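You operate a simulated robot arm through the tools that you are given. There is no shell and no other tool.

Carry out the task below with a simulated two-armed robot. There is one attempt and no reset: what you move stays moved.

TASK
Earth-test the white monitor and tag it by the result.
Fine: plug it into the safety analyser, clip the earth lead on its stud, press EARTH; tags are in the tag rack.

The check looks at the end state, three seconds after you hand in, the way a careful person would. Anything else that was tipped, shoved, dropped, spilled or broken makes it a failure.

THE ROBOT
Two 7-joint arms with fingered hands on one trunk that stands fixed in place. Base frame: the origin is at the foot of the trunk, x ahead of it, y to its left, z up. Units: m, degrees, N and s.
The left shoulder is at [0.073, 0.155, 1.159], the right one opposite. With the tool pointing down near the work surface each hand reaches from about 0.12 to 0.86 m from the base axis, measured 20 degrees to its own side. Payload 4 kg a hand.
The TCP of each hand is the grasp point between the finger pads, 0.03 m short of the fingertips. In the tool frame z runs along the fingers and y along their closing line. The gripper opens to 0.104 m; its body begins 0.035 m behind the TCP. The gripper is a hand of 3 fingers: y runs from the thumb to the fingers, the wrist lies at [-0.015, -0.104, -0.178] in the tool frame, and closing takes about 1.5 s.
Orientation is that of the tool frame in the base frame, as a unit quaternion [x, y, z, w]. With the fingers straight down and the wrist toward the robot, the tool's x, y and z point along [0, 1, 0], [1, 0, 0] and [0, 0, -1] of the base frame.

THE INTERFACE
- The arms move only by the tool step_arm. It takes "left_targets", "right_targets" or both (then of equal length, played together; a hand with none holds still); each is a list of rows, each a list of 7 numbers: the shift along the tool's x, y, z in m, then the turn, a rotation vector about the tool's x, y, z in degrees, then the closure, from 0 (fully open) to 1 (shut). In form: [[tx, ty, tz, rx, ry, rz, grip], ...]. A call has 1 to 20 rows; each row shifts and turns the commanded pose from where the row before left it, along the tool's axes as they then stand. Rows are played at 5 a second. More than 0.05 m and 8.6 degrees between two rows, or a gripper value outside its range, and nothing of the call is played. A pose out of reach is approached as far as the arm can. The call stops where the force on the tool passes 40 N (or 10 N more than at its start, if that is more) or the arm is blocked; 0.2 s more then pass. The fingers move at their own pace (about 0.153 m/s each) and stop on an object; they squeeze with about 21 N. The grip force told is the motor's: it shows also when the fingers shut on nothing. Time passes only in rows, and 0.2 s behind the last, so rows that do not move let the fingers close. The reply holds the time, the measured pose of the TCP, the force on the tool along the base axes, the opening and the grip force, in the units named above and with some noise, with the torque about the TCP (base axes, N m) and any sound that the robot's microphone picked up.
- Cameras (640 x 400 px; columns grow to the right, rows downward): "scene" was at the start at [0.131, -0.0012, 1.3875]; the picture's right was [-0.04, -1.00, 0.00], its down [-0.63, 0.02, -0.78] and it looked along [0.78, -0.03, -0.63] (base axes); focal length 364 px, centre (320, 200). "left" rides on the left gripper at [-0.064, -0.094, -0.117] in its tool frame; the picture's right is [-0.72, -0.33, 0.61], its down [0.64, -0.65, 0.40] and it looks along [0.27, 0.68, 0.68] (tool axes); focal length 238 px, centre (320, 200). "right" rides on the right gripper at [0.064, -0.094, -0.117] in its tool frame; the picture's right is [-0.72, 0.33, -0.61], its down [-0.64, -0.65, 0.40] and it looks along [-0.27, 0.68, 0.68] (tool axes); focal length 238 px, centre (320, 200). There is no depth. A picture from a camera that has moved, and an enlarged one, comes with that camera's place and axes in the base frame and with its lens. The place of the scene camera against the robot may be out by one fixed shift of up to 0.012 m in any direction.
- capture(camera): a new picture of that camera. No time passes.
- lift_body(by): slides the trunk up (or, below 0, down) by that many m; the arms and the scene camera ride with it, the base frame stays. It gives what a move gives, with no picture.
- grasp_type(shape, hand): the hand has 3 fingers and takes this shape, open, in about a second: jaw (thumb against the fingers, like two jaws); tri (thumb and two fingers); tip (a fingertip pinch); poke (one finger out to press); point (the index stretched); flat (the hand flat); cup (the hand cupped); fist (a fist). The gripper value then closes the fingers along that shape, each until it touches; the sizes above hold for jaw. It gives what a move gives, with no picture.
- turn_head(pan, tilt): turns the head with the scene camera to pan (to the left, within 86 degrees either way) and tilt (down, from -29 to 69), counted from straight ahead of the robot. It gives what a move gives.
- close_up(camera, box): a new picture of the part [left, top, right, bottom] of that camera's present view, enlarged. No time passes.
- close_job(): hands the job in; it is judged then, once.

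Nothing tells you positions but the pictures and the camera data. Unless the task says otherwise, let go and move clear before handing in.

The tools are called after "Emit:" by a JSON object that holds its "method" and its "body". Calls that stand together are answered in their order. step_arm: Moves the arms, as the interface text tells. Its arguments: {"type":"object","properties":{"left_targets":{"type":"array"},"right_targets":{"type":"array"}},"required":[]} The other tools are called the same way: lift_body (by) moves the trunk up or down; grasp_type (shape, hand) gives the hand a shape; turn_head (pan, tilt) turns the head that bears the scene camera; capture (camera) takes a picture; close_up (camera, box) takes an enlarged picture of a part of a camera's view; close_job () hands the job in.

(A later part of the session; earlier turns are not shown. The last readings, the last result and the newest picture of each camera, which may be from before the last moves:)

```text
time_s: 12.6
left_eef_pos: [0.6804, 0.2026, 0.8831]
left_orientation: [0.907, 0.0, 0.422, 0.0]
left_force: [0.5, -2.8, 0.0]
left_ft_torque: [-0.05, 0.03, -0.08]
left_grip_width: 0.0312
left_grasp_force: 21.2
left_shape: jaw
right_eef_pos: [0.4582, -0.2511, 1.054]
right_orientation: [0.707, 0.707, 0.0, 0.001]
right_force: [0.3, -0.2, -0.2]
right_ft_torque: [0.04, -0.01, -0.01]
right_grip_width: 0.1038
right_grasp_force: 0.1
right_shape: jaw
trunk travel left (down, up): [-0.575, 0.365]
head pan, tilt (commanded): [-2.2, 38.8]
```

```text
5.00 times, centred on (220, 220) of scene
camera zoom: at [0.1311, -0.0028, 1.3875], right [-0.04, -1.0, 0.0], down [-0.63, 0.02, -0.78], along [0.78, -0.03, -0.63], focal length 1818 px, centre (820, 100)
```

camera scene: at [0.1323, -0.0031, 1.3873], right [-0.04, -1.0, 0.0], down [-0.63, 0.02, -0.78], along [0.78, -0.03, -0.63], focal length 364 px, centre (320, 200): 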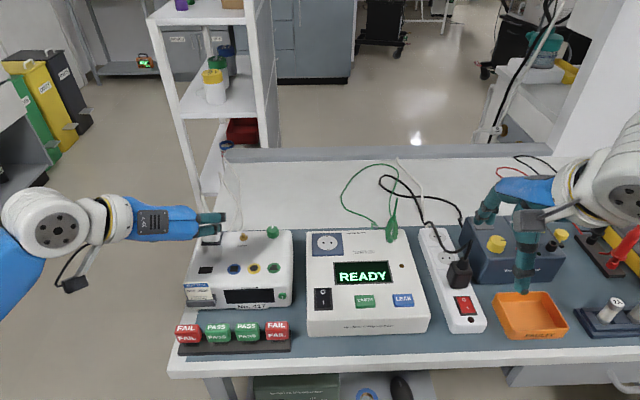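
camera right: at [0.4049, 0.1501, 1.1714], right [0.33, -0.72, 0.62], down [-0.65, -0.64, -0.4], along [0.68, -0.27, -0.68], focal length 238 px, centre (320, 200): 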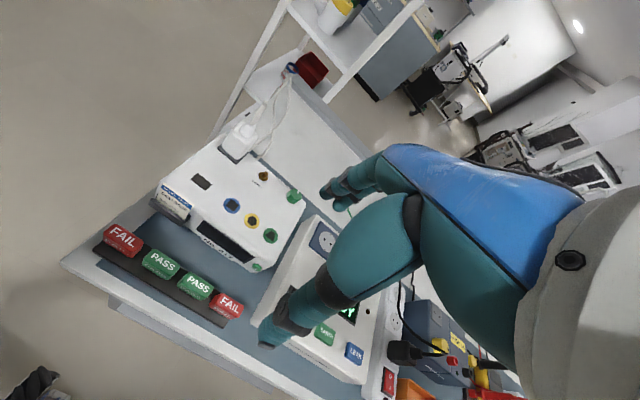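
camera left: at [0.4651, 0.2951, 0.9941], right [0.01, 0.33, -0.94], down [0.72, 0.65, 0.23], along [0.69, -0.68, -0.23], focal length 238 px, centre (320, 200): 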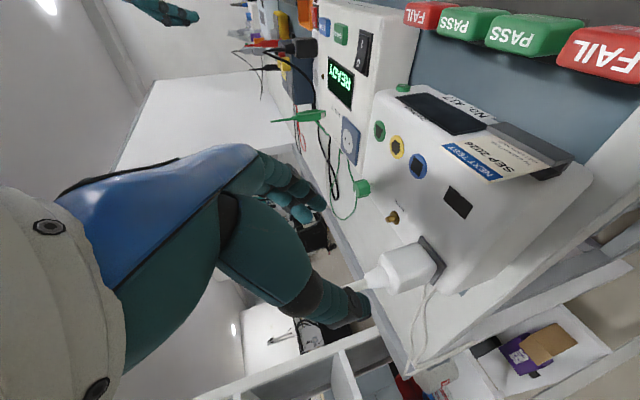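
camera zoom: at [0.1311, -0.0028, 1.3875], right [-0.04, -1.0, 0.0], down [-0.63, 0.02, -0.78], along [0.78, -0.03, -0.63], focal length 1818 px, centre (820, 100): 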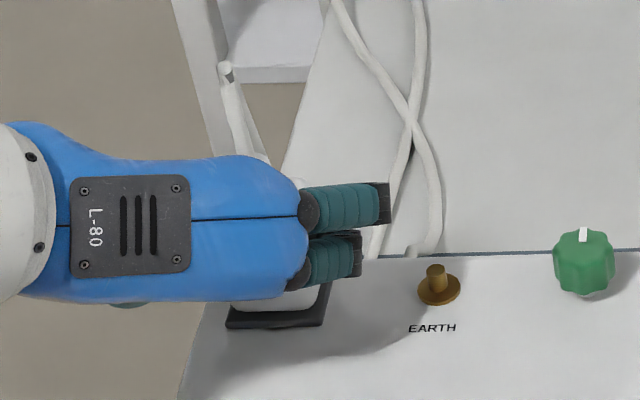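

The plug is gripped at 21 N. Now I pull it straight up slowly.

Emit:
{"method": "step_arm", "body": {"left_targets": [[0.0077, 0, -0.0064, 0, 0, 0, 0.9], [0.0077, 0, -0.0064, 0, 0, 0, 0.9], [0.0077, 0, -0.0064, 0, 0, 0, 0.9], [0.0077, 0, -0.0064, 0, 0, 0, 0.9], [0.0077, 0, -0.0064, 0, 0, 0, 0.9], [0.0077, 0, -0.0064, 0, 0, 0, 0.9]]}}

Emit:
{"method": "close_up", "body": {"camera": "left", "box": [240, 140, 480, 340]}}

Emit:
{"method": "close_up", "body": {"camera": "scene", "box": [160, 160, 300, 260]}}

```text
time_s: 14.0
left_eef_pos: [0.6826, 0.2015, 0.9444]
left_orientation: [0.907, 0.0, 0.421, 0.001]
left_force: [0.9, 1.1, -0.1]
left_ft_torque: [0.0, -0.01, 0.05]
left_grip_width: 0.0308
left_grasp_force: 21.5
left_shape: jaw
right_eef_pos: [0.4567, -0.2508, 1.0539]
right_orientation: [0.707, 0.707, 0.0, 0.0]
right_force: [0.4, 0.3, 0.0]
right_ft_torque: [0.0, -0.02, -0.01]
right_grip_width: 0.1039
right_grasp_force: 0.1
right_shape: jaw
trunk travel left (down, up): [-0.575, 0.365]
head pan, tilt (commanded): [-2.2, 38.8]
```

```text
2.00 times, centred on (360, 240) of left
camera zoom: at [0.5529, 0.2969, 0.9699], right [0.01, 0.33, -0.95], down [0.72, 0.65, 0.23], along [0.69, -0.68, -0.23], focal length 477 px, centre (240, 120)
```

zoom: 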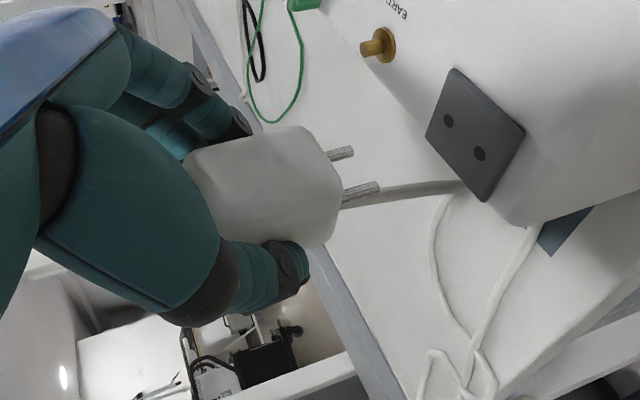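

```text
4.00 times, centred on (230, 210) of scene
camera zoom: at [0.1309, -0.0019, 1.3875], right [-0.04, -1.0, 0.0], down [-0.63, 0.02, -0.78], along [0.78, -0.03, -0.63], focal length 1454 px, centre (680, 160)
```

zoom: 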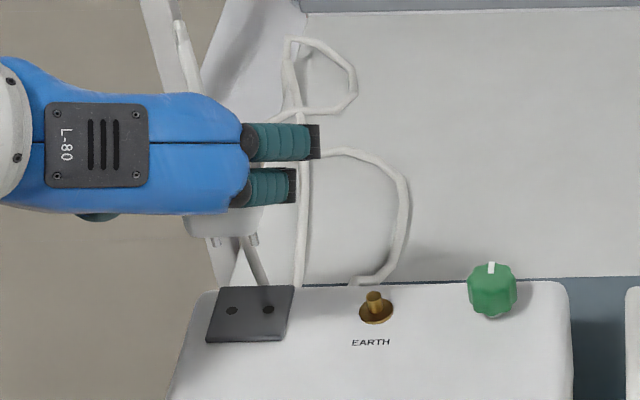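

The plug is out, with its two pins along y matching the socket's hole direction. I'll measure the parking holes and the socket holes in one consistent view.

Emit:
{"method": "close_up", "body": {"camera": "scene", "box": [196, 222, 236, 247]}}

Emit:
{"method": "close_up", "body": {"camera": "scene", "box": [308, 230, 348, 255]}}

Emit:
{"method": "close_up", "body": {"camera": "scene", "box": [190, 190, 240, 240]}}

Emit:
{"method": "capture", "body": {"camera": "left"}}

```text
16.00 times, centred on (216, 234) of scene
camera zoom: at [0.1309, -0.0019, 1.3875], right [-0.04, -1.0, 0.0], down [-0.63, 0.02, -0.78], along [0.78, -0.03, -0.63], focal length 5816 px, centre (1984, -352)
```

zoom: 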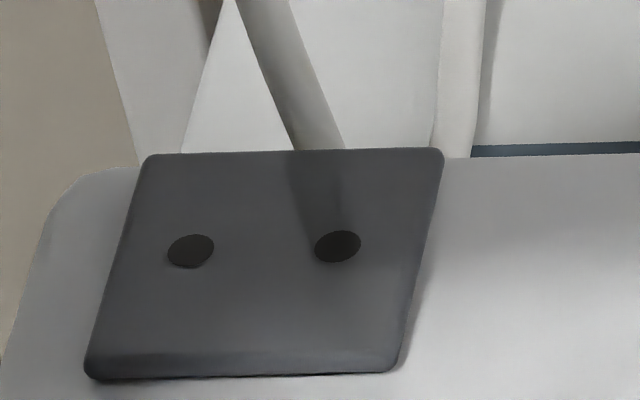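

```text
16.00 times, centred on (328, 242) of scene
camera zoom: at [0.1309, -0.0019, 1.3875], right [-0.04, -1.0, 0.0], down [-0.63, 0.02, -0.78], along [0.78, -0.03, -0.63], focal length 5816 px, centre (192, -480)
```

zoom: 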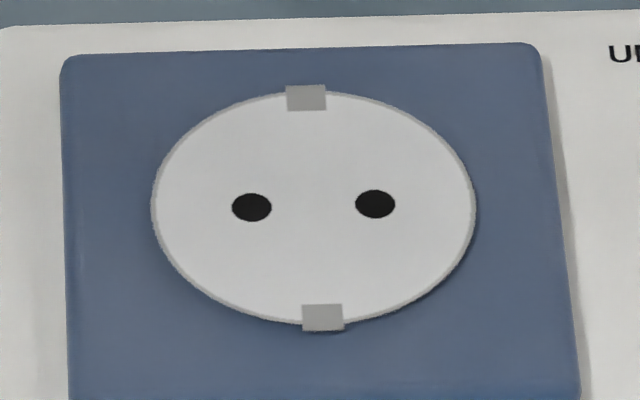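

```text
8.00 times, centred on (215, 215) of scene
camera zoom: at [0.1309, -0.0019, 1.3875], right [-0.04, -1.0, 0.0], down [-0.63, 0.02, -0.78], along [0.78, -0.03, -0.63], focal length 2908 px, centre (1160, 80)
```

zoom: 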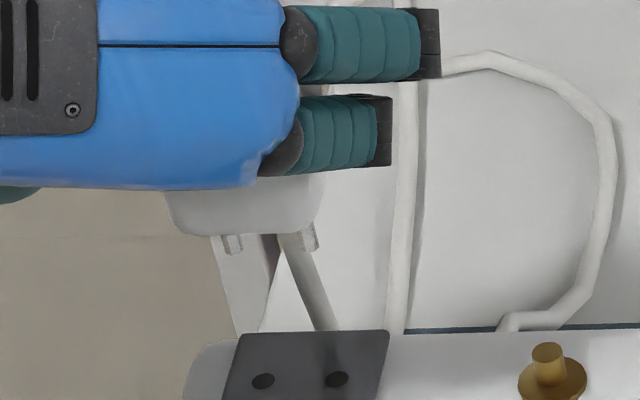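

```text
taken
camera left: at [0.5529, 0.2969, 0.9699], right [0.01, 0.33, -0.95], down [0.72, 0.65, 0.23], along [0.69, -0.68, -0.23], focal length 238 px, centre (320, 200)
```

left: 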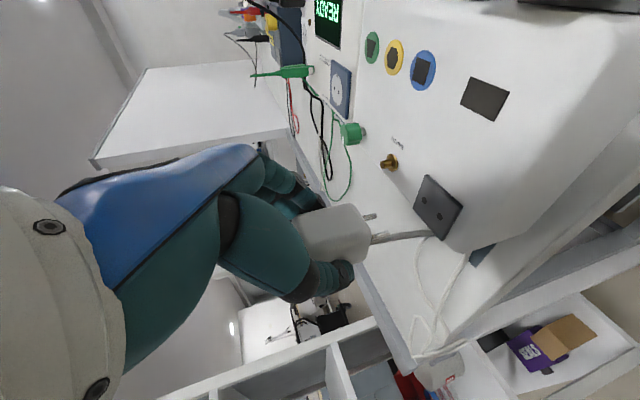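

Pin spacing is about 19 mm, along y with no yaw on either side. I need the analyser socket's height relative to the parking base, so I'll zoom in on the low-angle left view.

Emit:
{"method": "close_up", "body": {"camera": "left", "box": [300, 40, 400, 130]}}

Emit:
{"method": "close_up", "body": {"camera": "left", "box": [360, 140, 480, 250]}}

```text
4.44 times, centred on (350, 85) of left
camera zoom: at [0.5529, 0.2969, 0.9699], right [0.01, 0.33, -0.95], down [0.72, 0.65, 0.23], along [0.69, -0.68, -0.23], focal length 1059 px, centre (187, 711)
```

zoom: 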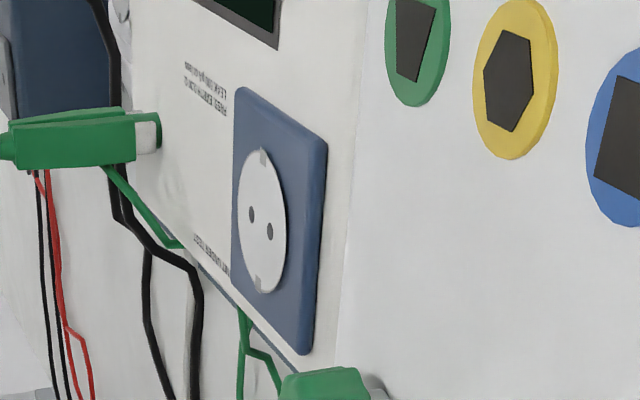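

```text
3.64 times, centred on (420, 195) of left
camera zoom: at [0.5529, 0.2969, 0.9699], right [0.01, 0.33, -0.95], down [0.72, 0.65, 0.23], along [0.69, -0.68, -0.23], focal length 867 px, centre (-44, 218)
```

zoom: 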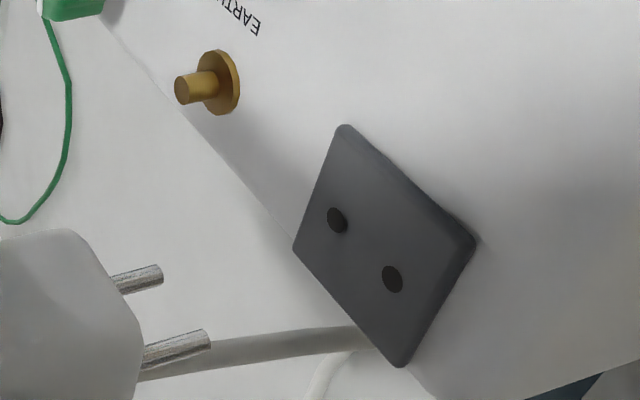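

The left view and the triangulation agree: the socket face is at about (0.678, -0.040, 0.828) and the parked plug was at (0.686, 0.2025, 0.846). The needed carry is about (-0.008, -0.2425), so I lift clear and move over the socket.

Emit:
{"method": "step_arm", "body": {"left_targets": [[0.0306, 0, -0.0257, 0, 0, 0, 0.9], [-0.0009, 0.0404, -0.001, 0, 0, 0, 0.9], [-0.0009, 0.0404, -0.001, 0, 0, 0, 0.9], [-0.0009, 0.0404, -0.001, 0, 0, 0, 0.9], [-0.0009, 0.0404, -0.001, 0, 0, 0, 0.9], [-0.0009, 0.0404, -0.001, 0, 0, 0, 0.9], [-0.0009, 0.0404, -0.001, 0, 0, 0, 0.9], [0, 0, 0, 0, 0, 0, 0.9]]}}

Emit:
{"method": "capture", "body": {"camera": "scene"}}

Emit:
{"method": "capture", "body": {"camera": "left"}}

Emit:
{"method": "close_up", "body": {"camera": "scene", "box": [290, 180, 370, 260]}}

```text
time_s: 15.8
left_eef_pos: [0.6759, -0.042, 0.9836]
left_orientation: [0.906, 0.001, 0.423, 0.0]
left_force: [-0.6, 0.1, -1.1]
left_ft_torque: [0.0, 0.02, 0.0]
left_grip_width: 0.0306
left_grasp_force: 21.2
left_shape: jaw
right_eef_pos: [0.4584, -0.2515, 1.0533]
right_orientation: [0.707, 0.707, 0.0, 0.001]
right_force: [-0.1, 0.5, 0.4]
right_ft_torque: [-0.02, 0.02, -0.01]
right_grip_width: 0.1039
right_grasp_force: 0.1
right_shape: jaw
trunk travel left (down, up): [-0.575, 0.365]
head pan, tilt (commanded): [-2.2, 38.8]
```

```text
taken
camera scene: at [0.1311, -0.0036, 1.3875], right [-0.04, -1.0, 0.0], down [-0.63, 0.03, -0.78], along [0.78, -0.03, -0.63], focal length 364 px, centre (320, 200)
```

scene: 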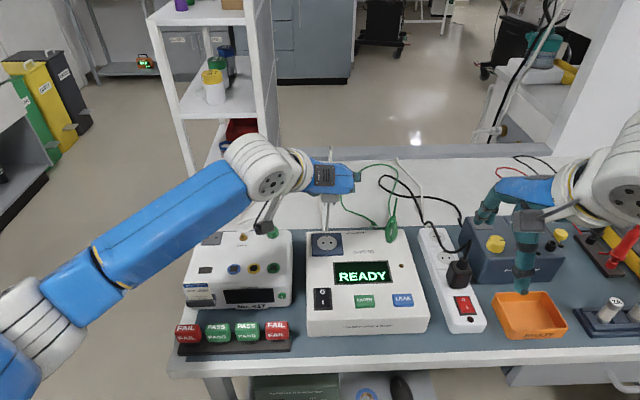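

```text
taken
camera left: at [0.5468, 0.0531, 1.0089], right [0.01, 0.33, -0.95], down [0.72, 0.65, 0.23], along [0.69, -0.68, -0.23], focal length 238 px, centre (320, 200)
```

left: 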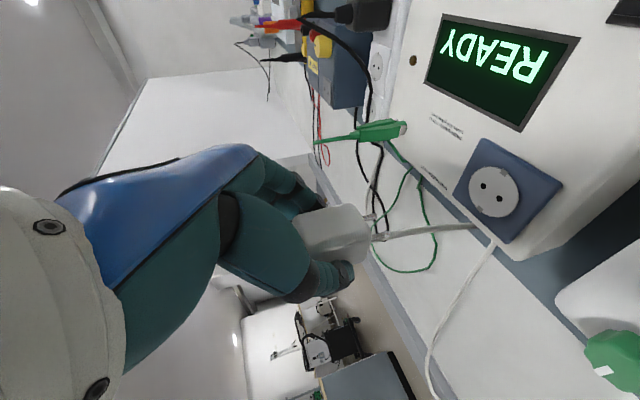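

```text
5.00 times, centred on (330, 220) of scene
camera zoom: at [0.1311, -0.0036, 1.3875], right [-0.04, -1.0, 0.0], down [-0.63, 0.03, -0.78], along [0.78, -0.03, -0.63], focal length 1818 px, centre (270, 100)
```

zoom: 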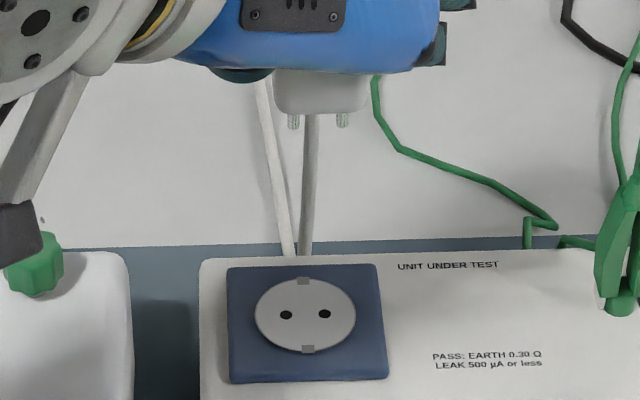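

The plug hovers above the socket. I'll lower to about 3 cm above the holes and check the alignment.

Emit:
{"method": "step_arm", "body": {"left_targets": [[-0.0277, -0.001, 0.0214, 0, 0, 0, 0.9], [-0.0277, -0.001, 0.0214, 0, 0, 0, 0.9], [0, 0, 0, 0, 0, 0, 0.9]]}}

Emit:
{"method": "close_up", "body": {"camera": "scene", "box": [300, 195, 360, 255]}}

Emit:
{"method": "close_up", "body": {"camera": "left", "box": [300, 140, 500, 300]}}

```text
time_s: 16.6
left_eef_pos: [0.6746, -0.0395, 0.9125]
left_orientation: [0.906, 0.001, 0.422, 0.0]
left_force: [0.2, -0.5, -0.9]
left_ft_torque: [0.03, 0.02, 0.01]
left_grip_width: 0.0308
left_grasp_force: 21.3
left_shape: jaw
right_eef_pos: [0.4578, -0.2503, 1.0533]
right_orientation: [0.707, 0.707, 0.0, 0.0]
right_force: [0.3, -0.9, 0.3]
right_ft_torque: [0.0, 0.01, 0.02]
right_grip_width: 0.1038
right_grasp_force: 0.0
right_shape: jaw
trunk travel left (down, up): [-0.575, 0.365]
head pan, tilt (commanded): [-2.2, 38.8]
```

```text
6.67 times, centred on (330, 225) of scene
camera zoom: at [0.1309, -0.0032, 1.3875], right [-0.04, -1.0, 0.0], down [-0.63, 0.02, -0.78], along [0.78, -0.03, -0.63], focal length 2423 px, centre (253, 33)
```

zoom: 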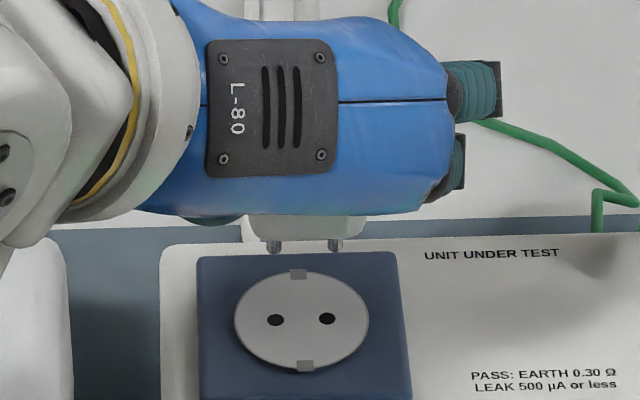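

```text
2.50 times, centred on (400, 220) of left
camera zoom: at [0.5437, 0.0565, 0.9384], right [0.01, 0.33, -0.95], down [0.72, 0.65, 0.23], along [0.69, -0.68, -0.23], focal length 596 px, centre (120, 150)
```

zoom: 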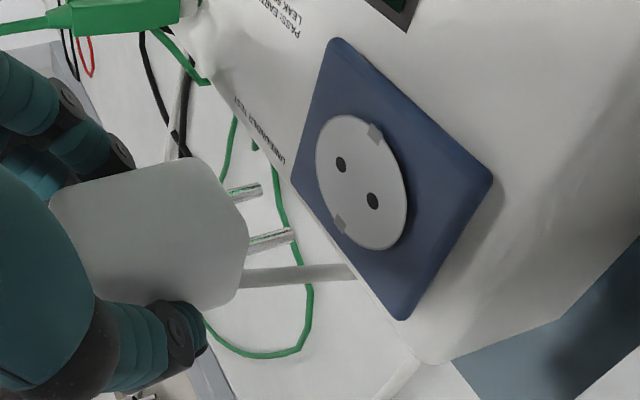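

Pins and holes line up to about 1–2 mm. I'll lower another 18 mm with a small x correction and check again just above the face.

Emit:
{"method": "step_arm", "body": {"left_targets": [[-0.0074, 0.0003, 0.0052, 0, 0, 0, 0.9], [-0.0074, 0.0002, 0.0053, 0, 0, 0, 0.9], [0, 0, 0, 0, 0, 0, 0.9]]}}

Emit:
{"method": "close_up", "body": {"camera": "scene", "box": [308, 220, 348, 250]}}

Emit:
{"method": "close_up", "body": {"camera": "left", "box": [340, 160, 460, 260]}}

```text
time_s: 17.4
left_eef_pos: [0.6712, -0.0371, 0.8957]
left_orientation: [0.906, -0.001, 0.422, 0.0]
left_force: [-0.6, 0.2, -1.0]
left_ft_torque: [0.01, 0.0, 0.01]
left_grip_width: 0.0309
left_grasp_force: 20.9
left_shape: jaw
right_eef_pos: [0.4577, -0.2512, 1.0542]
right_orientation: [0.707, 0.707, 0.001, -0.001]
right_force: [0.0, 1.7, 0.5]
right_ft_torque: [0.01, 0.0, 0.0]
right_grip_width: 0.1034
right_grasp_force: 0.1
right_shape: jaw
trunk travel left (down, up): [-0.575, 0.365]
head pan, tilt (commanded): [-2.2, 38.8]
```

```text
13.33 times, centred on (328, 235) of scene
camera zoom: at [0.1311, -0.0032, 1.3875], right [-0.04, -1.0, 0.0], down [-0.63, 0.02, -0.78], along [0.78, -0.03, -0.63], focal length 4847 px, centre (213, -267)
```

zoom: 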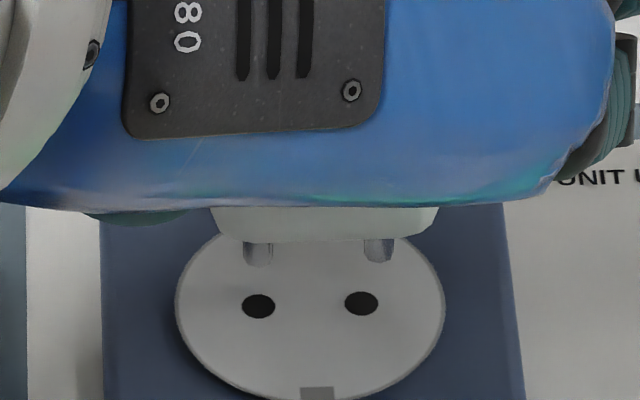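

```text
4.00 times, centred on (400, 210) of left
camera zoom: at [0.5412, 0.056, 0.9208], right [0.01, 0.33, -0.95], down [0.72, 0.65, 0.23], along [0.69, -0.68, -0.23], focal length 953 px, centre (0, 160)
```

zoom: 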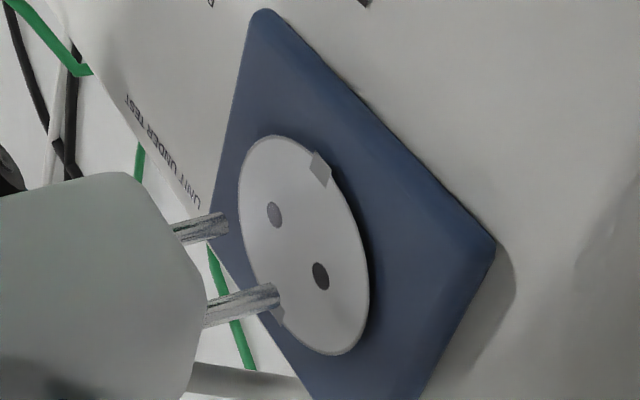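

Alignment is good; the pins sit only about 1 mm too far right. I'll correct that and push down slowly.

Emit:
{"method": "step_arm", "body": {"left_targets": [[0, -0.0011, 0, 0, 0, 0, 0.9], [-0.0038, 0, 0.0032, 0, 0, 0, 0.9], [-0.0038, 0, 0.0032, 0, 0, 0, 0.9], [-0.0038, 0, 0.0032, 0, 0, 0, 0.9]]}}

Emit:
{"method": "close_up", "body": {"camera": "scene", "box": [308, 220, 348, 250]}}

Emit:
{"method": "close_up", "body": {"camera": "left", "box": [340, 160, 460, 260]}}

```text
time_s: 18.4
left_eef_pos: [0.6701, -0.0384, 0.8805]
left_orientation: [0.907, 0.0, 0.422, 0.0]
left_force: [-0.4, -0.3, -1.1]
left_ft_torque: [0.01, 0.03, -0.02]
left_grip_width: 0.031
left_grasp_force: 21.2
left_shape: jaw
right_eef_pos: [0.4577, -0.2521, 1.0535]
right_orientation: [0.707, 0.707, 0.0, -0.001]
right_force: [-0.7, -0.8, 0.6]
right_ft_torque: [-0.02, 0.0, 0.03]
right_grip_width: 0.1037
right_grasp_force: 0.0
right_shape: jaw
trunk travel left (down, up): [-0.575, 0.365]
head pan, tilt (commanded): [-2.2, 38.8]
```

```text
13.33 times, centred on (328, 235) of scene
camera zoom: at [0.1312, -0.0031, 1.3874], right [-0.04, -1.0, 0.0], down [-0.63, 0.02, -0.78], along [0.78, -0.03, -0.63], focal length 4847 px, centre (213, -267)
```

zoom: 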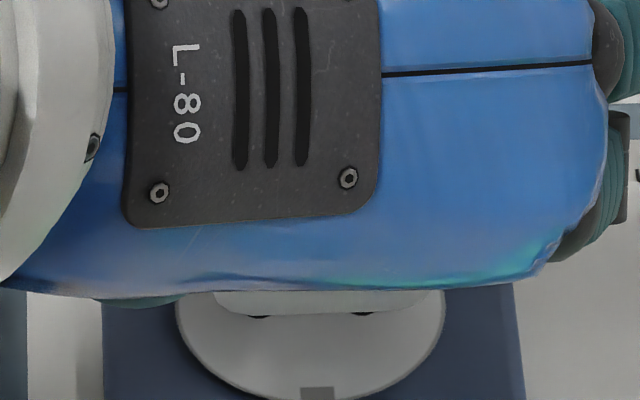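

```text
4.00 times, centred on (400, 210) of left
camera zoom: at [0.5409, 0.0563, 0.9056], right [0.01, 0.33, -0.94], down [0.72, 0.65, 0.23], along [0.69, -0.68, -0.23], focal length 953 px, centre (0, 160)
```

zoom: 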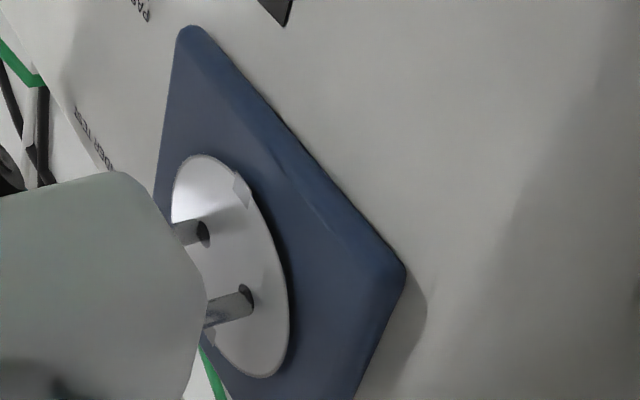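

The pins are entering the holes with no contact force. I keep pushing down in small steps.

Emit:
{"method": "step_arm", "body": {"left_targets": [[-0.003, 0, 0.0026, 0, 0, 0, 0.9], [-0.003, 0, 0.0026, 0, 0, 0, 0.9], [-0.003, 0, 0.0026, 0, 0, 0, 0.9]]}}

Emit:
{"method": "close_up", "body": {"camera": "left", "box": [340, 160, 460, 260]}}

Emit:
{"method": "capture", "body": {"camera": "scene"}}

```text
time_s: 19.2
left_eef_pos: [0.6699, -0.0393, 0.8681]
left_orientation: [0.906, 0.001, 0.422, -0.001]
left_force: [-0.2, 0.2, -0.2]
left_ft_torque: [0.0, -0.02, -0.04]
left_grip_width: 0.0309
left_grasp_force: 21.2
left_shape: jaw
right_eef_pos: [0.4583, -0.2519, 1.0541]
right_orientation: [0.707, 0.707, 0.0, -0.001]
right_force: [-0.1, 0.5, 0.2]
right_ft_torque: [0.03, -0.03, -0.04]
right_grip_width: 0.1036
right_grasp_force: 0.0
right_shape: jaw
trunk travel left (down, up): [-0.575, 0.365]
head pan, tilt (commanded): [-2.2, 38.8]
```

```text
4.00 times, centred on (400, 210) of left
camera zoom: at [0.54, 0.0565, 0.894], right [0.01, 0.33, -0.95], down [0.72, 0.65, 0.23], along [0.69, -0.68, -0.23], focal length 953 px, centre (0, 160)
```

zoom: 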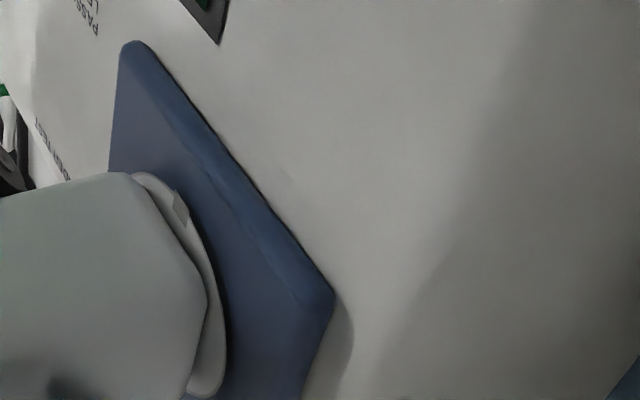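

```text
taken
camera scene: at [0.1309, -0.0031, 1.3875], right [-0.04, -1.0, 0.0], down [-0.63, 0.02, -0.78], along [0.78, -0.03, -0.63], focal length 364 px, centre (320, 200)
```

scene: 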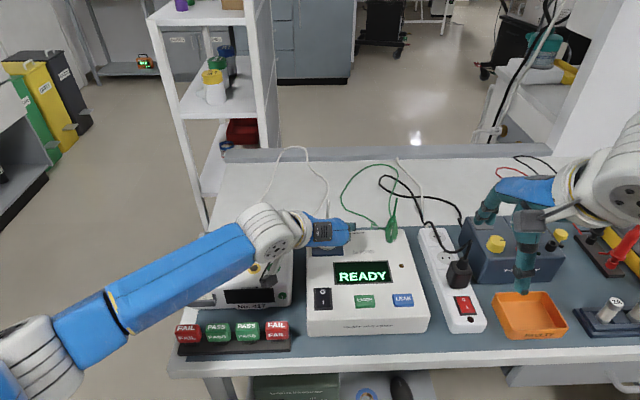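

Nearly seated; I'll press the last few millimetres while watching the force.

Emit:
{"method": "step_arm", "body": {"left_targets": [[-0.0015, 0, 0.0013, 0, 0, 0, 0.9], [-0.0015, 0, 0.0013, 0, 0, 0, 0.9], [-0.0015, 0, 0.0013, 0, 0, 0, 0.9]]}}

Emit:
{"method": "close_up", "body": {"camera": "left", "box": [340, 160, 460, 260]}}

```text
time_s: 20.0
left_eef_pos: [0.6696, -0.0378, 0.8643]
left_orientation: [0.905, 0.0, 0.425, 0.001]
left_force: [1.8, -0.6, 8.9]
left_ft_torque: [-0.1, -0.2, 0.02]
left_grip_width: 0.0311
left_grasp_force: 21.1
left_shape: jaw
right_eef_pos: [0.4557, -0.2507, 1.0543]
right_orientation: [0.707, 0.707, 0.0, 0.0]
right_force: [-0.3, 0.0, 0.3]
right_ft_torque: [0.04, 0.0, -0.01]
right_grip_width: 0.104
right_grasp_force: 0.0
right_shape: jaw
trunk travel left (down, up): [-0.575, 0.365]
head pan, tilt (commanded): [-2.2, 38.8]
```

```text
4.00 times, centred on (400, 210) of left
camera zoom: at [0.5397, 0.0572, 0.8905], right [0.01, 0.32, -0.95], down [0.72, 0.65, 0.23], along [0.69, -0.68, -0.23], focal length 953 px, centre (0, 160)
```

zoom: 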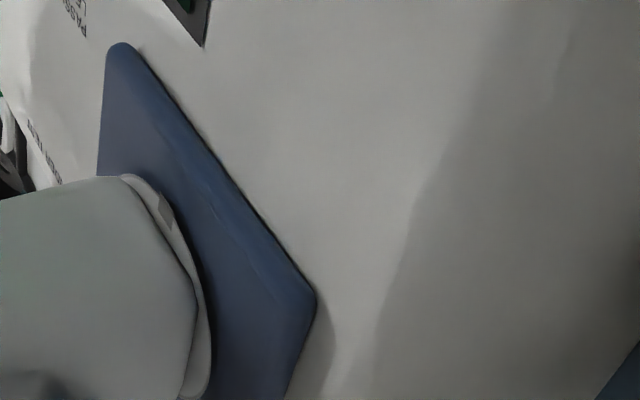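

There is about 9 N upward contact at z 0.864, just where I expected the plug to bottom out. I'll press one more millimetre to confirm it's seated, then open the hand.

Emit:
{"method": "step_arm", "body": {"left_targets": [[-0.0012, 0, 0.001, 0, 0, 0, 0.9], [0, 0, 0, 0, 0, 0, 0.9]]}}

```text
time_s: 20.6
left_eef_pos: [0.6704, -0.0377, 0.8647]
left_orientation: [0.905, 0.001, 0.425, 0.0]
left_force: [1.7, -0.8, 16.6]
left_ft_torque: [-0.21, -0.34, 0.07]
left_grip_width: 0.0309
left_grasp_force: 21.0
left_shape: jaw
right_eef_pos: [0.456, -0.252, 1.0547]
right_orientation: [0.708, 0.706, 0.0, 0.0]
right_force: [-0.7, 0.1, -0.3]
right_ft_torque: [0.01, -0.01, 0.02]
right_grip_width: 0.1035
right_grasp_force: 0.0
right_shape: jaw
trunk travel left (down, up): [-0.575, 0.365]
head pan, tilt (commanded): [-2.2, 38.8]
```

It's seated: force rises but the plug no longer moves. I'll relax the push and open the fingers, then retreat along the tool axis.

Emit:
{"method": "step_arm", "body": {"left_targets": [[0.0017, 0, -0.0014, 0, 0, 0, 0.9], [0, 0, 0, 0, 0, 0, 0.6], [0, 0, 0, 0, 0, 0, 0.3], [0, 0, 0, 0, 0, 0, 0.3], [0, 0, 0, 0, 0, 0, 0.3], [0, 0, 0, 0, 0, 0, 0.3]]}}

Emit:
{"method": "close_up", "body": {"camera": "left", "box": [240, 140, 480, 340]}}

Emit:
{"method": "close_up", "body": {"camera": "scene", "box": [260, 150, 420, 270]}}

```text
time_s: 22.0
left_eef_pos: [0.671, -0.0379, 0.8617]
left_orientation: [0.906, 0.0, 0.422, 0.0]
left_force: [-0.4, -0.2, 0.9]
left_ft_torque: [-0.02, 0.01, -0.01]
left_grip_width: 0.0723
left_grasp_force: 0.1
left_shape: jaw
right_eef_pos: [0.4572, -0.251, 1.0532]
right_orientation: [0.707, 0.708, 0.0, 0.0]
right_force: [0.1, -0.3, -0.1]
right_ft_torque: [0.0, -0.04, 0.03]
right_grip_width: 0.1037
right_grasp_force: 0.0
right_shape: jaw
trunk travel left (down, up): [-0.575, 0.365]
head pan, tilt (commanded): [-2.2, 38.8]
```

```text
2.00 times, centred on (360, 240) of left
camera zoom: at [0.5403, 0.0578, 0.8885], right [0.01, 0.33, -0.95], down [0.72, 0.65, 0.23], along [0.69, -0.68, -0.23], focal length 477 px, centre (240, 120)
```

zoom: 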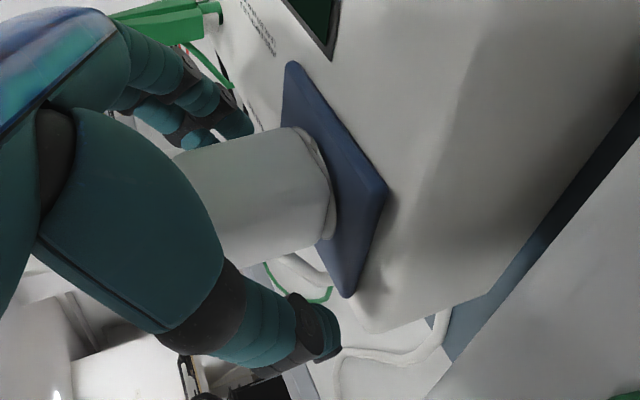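

```text
3.33 times, centred on (340, 210) of scene
camera zoom: at [0.1311, -0.0031, 1.3874], right [-0.04, -1.0, 0.0], down [-0.63, 0.02, -0.78], along [0.78, -0.03, -0.63], focal length 1212 px, centre (253, 167)
```

zoom: 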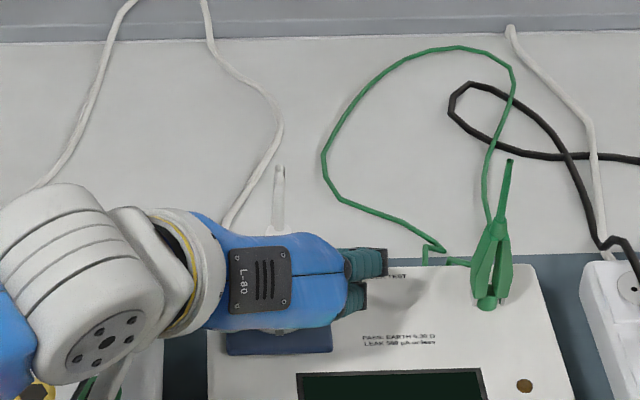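

Released cleanly. I'll back the left hand out along its axis and move it well away to the left, then check the plug.

Emit:
{"method": "step_arm", "body": {"left_targets": [[0, 0, -0.03, 0, 0, 0, 0.3], [0, 0, -0.04, 0, 0, 0, 0.3], [0, 0, -0.045, 0, 0, 0, 0.3], [0, -0.03, -0.035, 0, 0, 0, 0.1], [0, -0.048, 0, 0, 0, 0, 0], [0, -0.048, 0, 0, 0, 0, 0], [0, -0.048, 0, 0, 0, 0, 0], [0, -0.048, 0, 0, 0, 0, 0], [0, -0.048, 0, 0, 0, 0, 0], [0, -0.048, 0, 0, 0, 0, 0], [-0.01, -0.04, -0.02, 0, 0, 0, 0]]}}

Emit:
{"method": "capture", "body": {"camera": "scene"}}

Emit:
{"method": "close_up", "body": {"camera": "scene", "box": [290, 180, 370, 260]}}

Emit:
{"method": "close_up", "body": {"camera": "scene", "box": [360, 190, 430, 260]}}

Emit:
{"method": "close_up", "body": {"camera": "scene", "box": [180, 130, 420, 260]}}

```text
time_s: 24.4
left_eef_pos: [0.531, 0.323, 0.963]
left_orientation: [0.906, 0.0, 0.424, 0.001]
left_force: [0.3, 0.7, 0.4]
left_ft_torque: [-0.04, 0.01, -0.01]
left_grip_width: 0.1036
left_grasp_force: 0.1
left_shape: jaw
right_eef_pos: [0.456, -0.2492, 1.0548]
right_orientation: [0.708, 0.707, 0.0, 0.001]
right_force: [-0.2, 0.2, 0.7]
right_ft_torque: [-0.03, 0.01, -0.01]
right_grip_width: 0.1038
right_grasp_force: 0.0
right_shape: jaw
trunk travel left (down, up): [-0.575, 0.365]
head pan, tilt (commanded): [-2.2, 38.8]
```

```text
taken
camera scene: at [0.1275, 0.0008, 1.3879], right [-0.04, -1.0, 0.0], down [-0.63, 0.02, -0.78], along [0.78, -0.03, -0.63], focal length 364 px, centre (320, 200)
```

scene: 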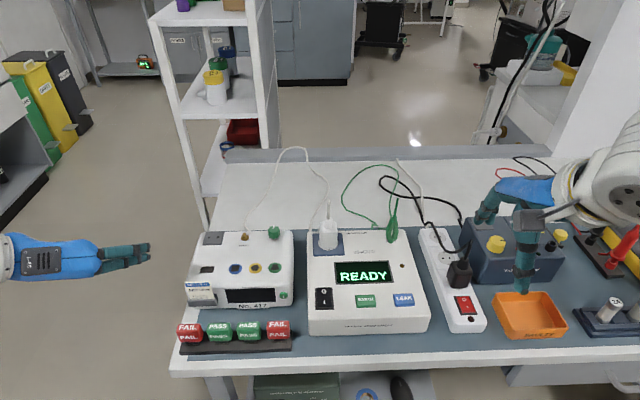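

```text
5.00 times, centred on (330, 220) of scene
camera zoom: at [0.1275, 0.0008, 1.3879], right [-0.04, -1.0, 0.0], down [-0.63, 0.02, -0.78], along [0.78, -0.03, -0.63], focal length 1818 px, centre (270, 100)
```

zoom: 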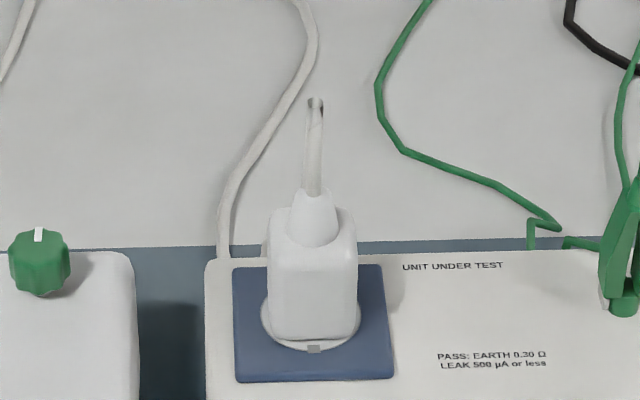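

```text
5.71 times, centred on (395, 225) of scene
camera zoom: at [0.1275, 0.0008, 1.3879], right [-0.04, -1.0, 0.0], down [-0.63, 0.02, -0.78], along [0.78, -0.03, -0.63], focal length 2077 px, centre (-109, 57)
```

zoom: 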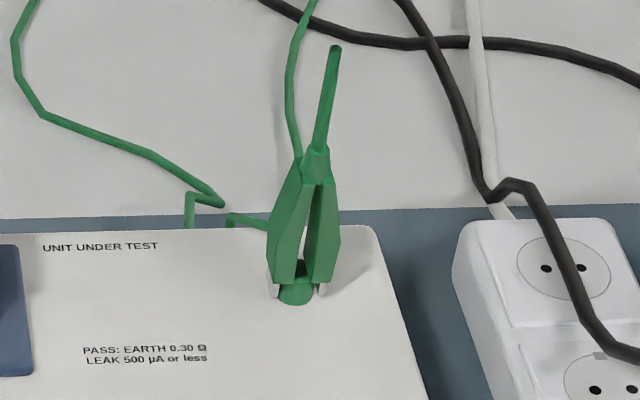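

```text
2.67 times, centred on (300, 195) of scene
camera zoom: at [0.1275, 0.0008, 1.3879], right [-0.04, -1.0, 0.0], down [-0.63, 0.02, -0.78], along [0.78, -0.03, -0.63], focal length 969 px, centre (373, 213)
```

zoom: 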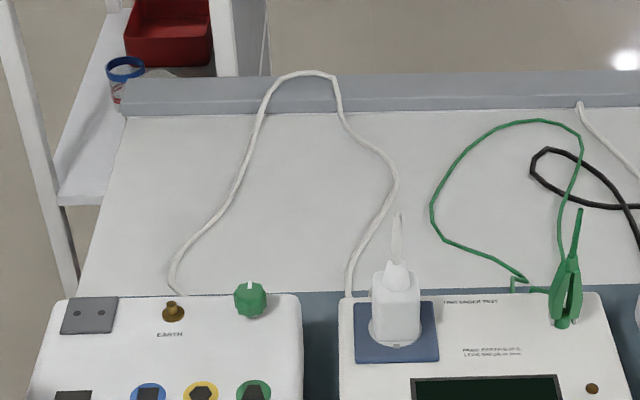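

The plug is fully seated in the UNIT UNDER TEST socket. Next is the green clip on its post near (0.673, -0.173): its body is upright with the neck at z ≈ 0.896. I'll give the right hand the mirrored tilted pose (yaw, then pitch).

Emit:
{"method": "step_arm", "body": {"right_targets": [[0, 0, 0, 0, 0, -8.2, 0], [0, 0, 0, 0, 0, -8.2, 0], [0, 0, 0, 0, 0, -8.2, 0], [0, 0, 0, 0, 0, -8.2, 0], [0, 0, 0, 0, 0, -8.2, 0], [0, 0, 0, 0, 0, -8.2, 0], [0, 0, 0, 0, 0, -8.2, 0], [0, 0, 0, 0, 0, -8.2, 0], [0, 0, 0, 0, 0, -8.2, 0], [0, 0, 0, 0, 0, -8.2, 0], [0, 0, 0, 0, 0, -8.0, 0], [0, 0, 0, 0, -8.34, 0, 0], [0, 0, 0, 0, -8.34, 0, 0], [0, 0, 0, 0, -8.34, 0, 0.2], [0, 0, 0, 0, -8.34, 0, 0.3], [0, 0, 0, 0, -8.34, 0, 0.3], [0, 0, 0, 0, -8.3, 0, 0.3]]}}

Emit:
{"method": "capture", "body": {"camera": "scene"}}

Emit:
{"method": "capture", "body": {"camera": "right"}}

```text
time_s: 28.0
left_eef_pos: [0.5316, 0.321, 0.9628]
left_orientation: [0.906, 0.001, 0.423, 0.0]
left_force: [0.5, -0.3, 0.0]
left_ft_torque: [0.0, 0.01, 0.03]
left_grip_width: 0.1039
left_grasp_force: 0.1
left_shape: jaw
right_eef_pos: [0.4568, -0.2505, 1.0523]
right_orientation: [-0.001, 0.905, -0.001, 0.424]
right_force: [0.1, -0.1, 1.2]
right_ft_torque: [-0.02, 0.01, -0.01]
right_grip_width: 0.073
right_grasp_force: 0.0
right_shape: jaw
trunk travel left (down, up): [-0.575, 0.365]
head pan, tilt (commanded): [-2.2, 38.8]
```

```text
taken
camera scene: at [0.1287, -0.0016, 1.3877], right [-0.04, -1.0, 0.0], down [-0.63, 0.02, -0.78], along [0.78, -0.03, -0.63], focal length 364 px, centre (320, 200)
```

scene: 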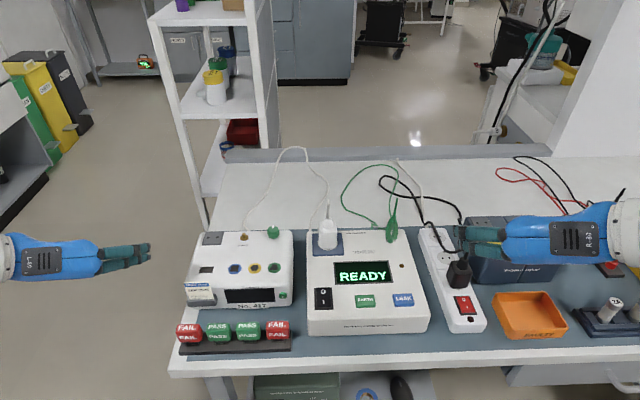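

```text
taken
camera right: at [0.3261, -0.3457, 1.0794], right [-0.01, 0.33, 0.94], down [0.72, -0.65, 0.23], along [0.69, 0.68, -0.23], focal length 238 px, centre (320, 200)
```

right: 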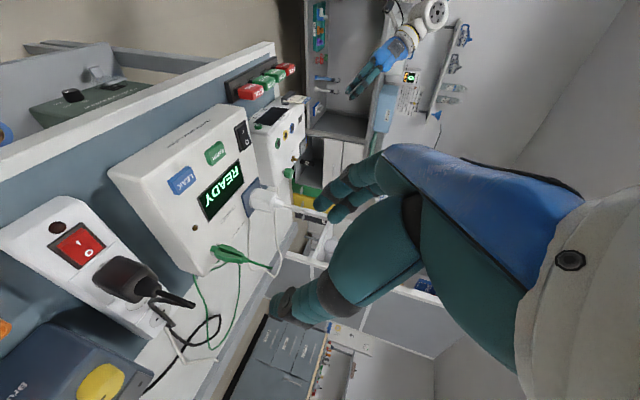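

The clip is visible in the right view. I'll move to the pre-grasp in front of and above it.

Emit:
{"method": "step_arm", "body": {"right_targets": [[-0.0014, 0.0193, 0.038, 0, 0, 0, 0.3], [-0.0014, 0.0193, 0.038, 0, 0, 0, 0.3], [-0.0014, 0.0193, 0.038, 0, 0, 0, 0.3], [-0.0014, 0.0193, 0.038, 0, 0, 0, 0.3]]}}

Emit:
{"method": "capture", "body": {"camera": "right"}}

Emit:
{"method": "close_up", "body": {"camera": "right", "box": [180, 180, 340, 320]}}

Emit:
{"method": "close_up", "body": {"camera": "scene", "box": [350, 180, 470, 260]}}

```text
time_s: 29.0
left_eef_pos: [0.5345, 0.3213, 0.9608]
left_orientation: [0.906, 0.0, 0.422, 0.001]
left_force: [0.7, -0.2, 0.3]
left_ft_torque: [-0.01, -0.02, -0.02]
left_grip_width: 0.1039
left_grasp_force: 0.1
left_shape: jaw
right_eef_pos: [0.5798, -0.1716, 0.9587]
right_orientation: [-0.001, 0.906, -0.001, 0.423]
right_force: [-0.6, -0.9, -0.3]
right_ft_torque: [0.02, 0.0, -0.01]
right_grip_width: 0.0729
right_grasp_force: 0.0
right_shape: jaw
trunk travel left (down, up): [-0.575, 0.365]
head pan, tilt (commanded): [-2.2, 38.8]
```

```text
taken
camera right: at [0.4489, -0.2648, 0.9847], right [-0.01, 0.33, 0.94], down [0.72, -0.65, 0.23], along [0.69, 0.68, -0.23], focal length 238 px, centre (320, 200)
```

right: 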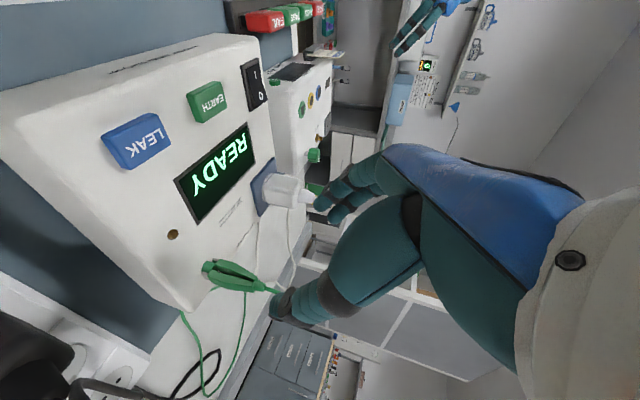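

```text
2.86 times, centred on (260, 250) of right
camera zoom: at [0.4489, -0.2648, 0.9847], right [-0.01, 0.33, 0.94], down [0.72, -0.65, 0.23], along [0.69, 0.68, -0.23], focal length 681 px, centre (491, 57)
```

zoom: 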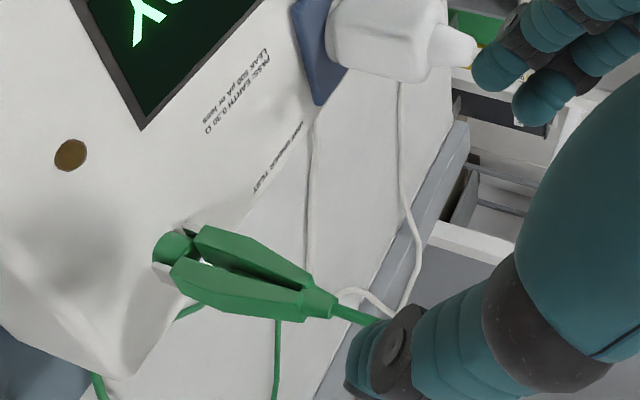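

```text
5.00 times, centred on (410, 220) of scene
camera zoom: at [0.1324, -0.0002, 1.3873], right [-0.04, -1.0, 0.0], down [-0.63, 0.02, -0.78], along [0.78, -0.03, -0.63], focal length 1818 px, centre (-130, 100)
```

zoom: 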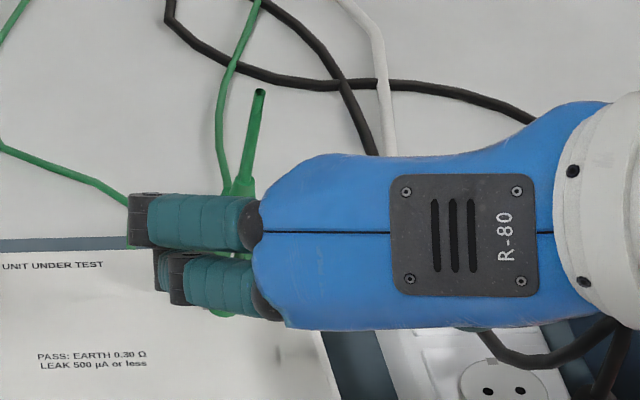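

The clip is a small fork on the post, about 27 mm wide at the jaws and tapering up to the neck; I put its axis at about (0.676, -0.178). I'll advance most of the way and check the alignment.

Emit:
{"method": "step_arm", "body": {"right_targets": [[0.002, -0.002, 0.03, 0, 0, 0, 0.3], [0.002, -0.002, 0.03, 0, 0, 0, 0.3], [0.002, -0.0015, 0.025, 0, 0, 0, 0.3], [0, 0, 0, 0, 0, 0, 0.3]]}}

Emit:
{"method": "close_up", "body": {"camera": "right", "box": [180, 160, 400, 330]}}

Emit:
{"method": "close_up", "body": {"camera": "scene", "box": [350, 190, 430, 260]}}

```text
time_s: 30.0
left_eef_pos: [0.5317, 0.3223, 0.9628]
left_orientation: [0.906, 0.001, 0.423, 0.001]
left_force: [0.2, 0.3, 0.5]
left_ft_torque: [-0.02, -0.01, 0.01]
left_grip_width: 0.1037
left_grasp_force: 0.1
left_shape: jaw
right_eef_pos: [0.638, -0.1771, 0.8981]
right_orientation: [0.0, 0.906, -0.001, 0.422]
right_force: [-0.5, 0.3, -0.6]
right_ft_torque: [-0.03, 0.02, 0.0]
right_grip_width: 0.0732
right_grasp_force: 0.0
right_shape: jaw
trunk travel left (down, up): [-0.575, 0.365]
head pan, tilt (commanded): [-2.2, 38.8]
```

```text
2.35 times, centred on (290, 245) of right
camera zoom: at [0.507, -0.2718, 0.9246], right [-0.01, 0.33, 0.94], down [0.72, -0.65, 0.23], along [0.69, 0.68, -0.23], focal length 561 px, centre (391, 94)
```

zoom: 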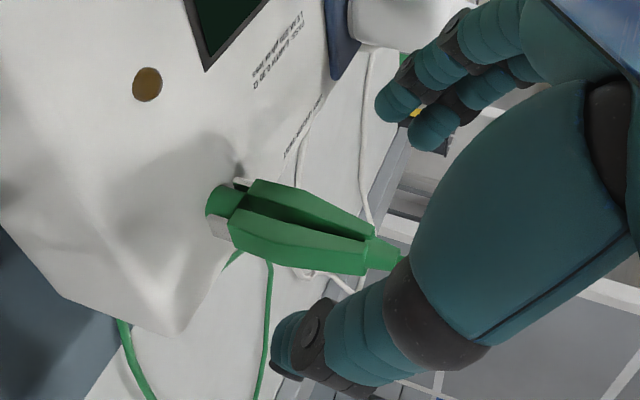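

```text
5.71 times, centred on (390, 225) of scene
camera zoom: at [0.1301, -0.0008, 1.3876], right [-0.04, -1.0, 0.0], down [-0.63, 0.02, -0.78], along [0.78, -0.03, -0.63], focal length 2077 px, centre (-80, 57)
```

zoom: 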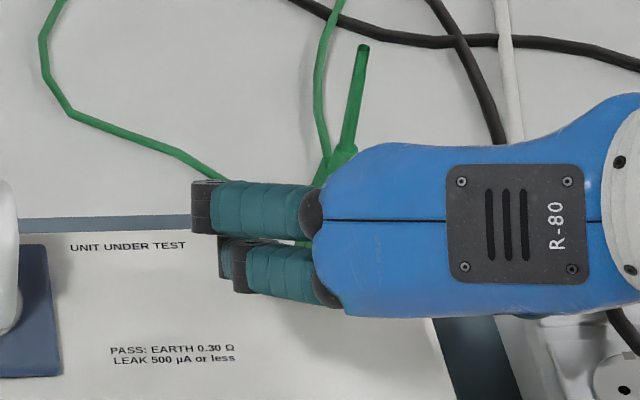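

The clip lies between the thumb and fingers, slightly toward the thumb. I'll advance the remaining ~38 mm with a 3 mm shift and check once more before closing.

Emit:
{"method": "step_arm", "body": {"right_targets": [[-0.0007, -0.0015, 0.019, 0, 0, 0, 0.3], [-0.0007, -0.0015, 0.019, 0, 0, 0, 0.3], [0, 0, 0, 0, 0, 0, 0.3]]}}

Emit:
{"method": "close_up", "body": {"camera": "right", "box": [180, 160, 400, 330]}}

Emit:
{"method": "close_up", "body": {"camera": "scene", "box": [350, 190, 430, 260]}}

```text
time_s: 30.8
left_eef_pos: [0.5323, 0.3213, 0.9629]
left_orientation: [0.906, 0.002, 0.422, 0.0]
left_force: [0.1, 0.1, 0.4]
left_ft_torque: [0.01, -0.02, 0.0]
left_grip_width: 0.1038
left_grasp_force: 0.2
left_shape: jaw
right_eef_pos: [0.6696, -0.181, 0.8772]
right_orientation: [0.0, 0.906, 0.0, 0.423]
right_force: [0.3, -0.5, 0.2]
right_ft_torque: [0.02, 0.01, -0.02]
right_grip_width: 0.0732
right_grasp_force: 0.0
right_shape: jaw
trunk travel left (down, up): [-0.575, 0.365]
head pan, tilt (commanded): [-2.2, 38.8]
```

```text
2.35 times, centred on (290, 245) of right
camera zoom: at [0.5378, -0.2752, 0.9031], right [-0.01, 0.33, 0.94], down [0.72, -0.65, 0.23], along [0.69, 0.68, -0.23], focal length 561 px, centre (391, 94)
```

zoom: 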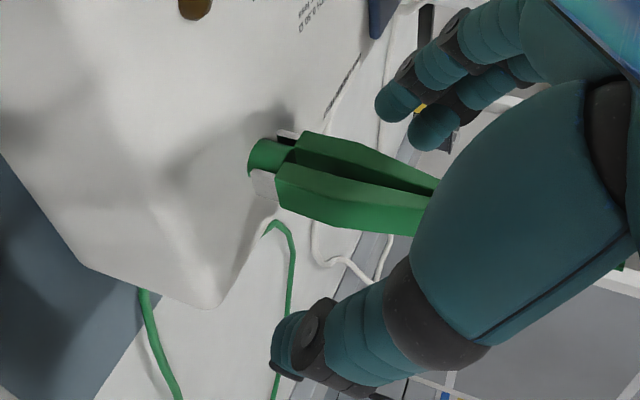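

```text
5.71 times, centred on (390, 225) of scene
camera zoom: at [0.1299, -0.0008, 1.3876], right [-0.04, -1.0, 0.0], down [-0.63, 0.02, -0.78], along [0.78, -0.03, -0.63], focal length 2077 px, centre (-80, 57)
```

zoom: 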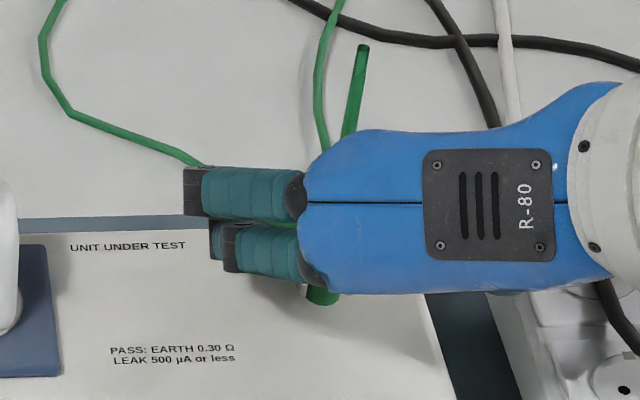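

The clip is centred between the fingers to within a few mm. I'll close gently.

Emit:
{"method": "step_arm", "body": {"right_targets": [[0, -0.001, 0, 0, 0, 0, 0.45], [0, 0, 0, 0, 0, 0, 0.55], [0, 0, 0, 0, 0, 0, 0.65], [0, 0, 0, 0, 0, 0, 0.75]]}}

Emit:
{"method": "close_up", "body": {"camera": "right", "box": [180, 160, 400, 330]}}

```text
time_s: 31.8
left_eef_pos: [0.5321, 0.3239, 0.9615]
left_orientation: [0.906, 0.001, 0.423, 0.001]
left_force: [-0.1, 0.6, -0.5]
left_ft_torque: [0.0, 0.01, 0.0]
left_grip_width: 0.104
left_grasp_force: 0.1
left_shape: jaw
right_eef_pos: [0.6699, -0.1798, 0.8771]
right_orientation: [-0.002, 0.906, 0.0, 0.423]
right_force: [0.5, 2.7, 0.5]
right_ft_torque: [0.05, -0.02, 0.0]
right_grip_width: 0.027
right_grasp_force: 0.1
right_shape: jaw
trunk travel left (down, up): [-0.575, 0.365]
head pan, tilt (commanded): [-2.2, 38.8]
```

```text
2.35 times, centred on (290, 245) of right
camera zoom: at [0.5379, -0.2751, 0.9028], right [-0.01, 0.33, 0.94], down [0.72, -0.65, 0.23], along [0.69, 0.68, -0.23], focal length 561 px, centre (391, 94)
```

zoom: 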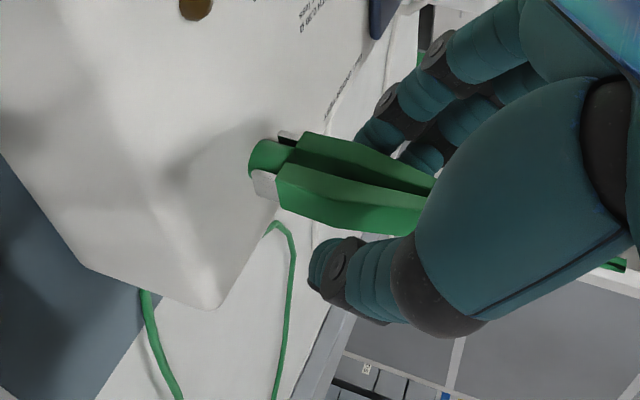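

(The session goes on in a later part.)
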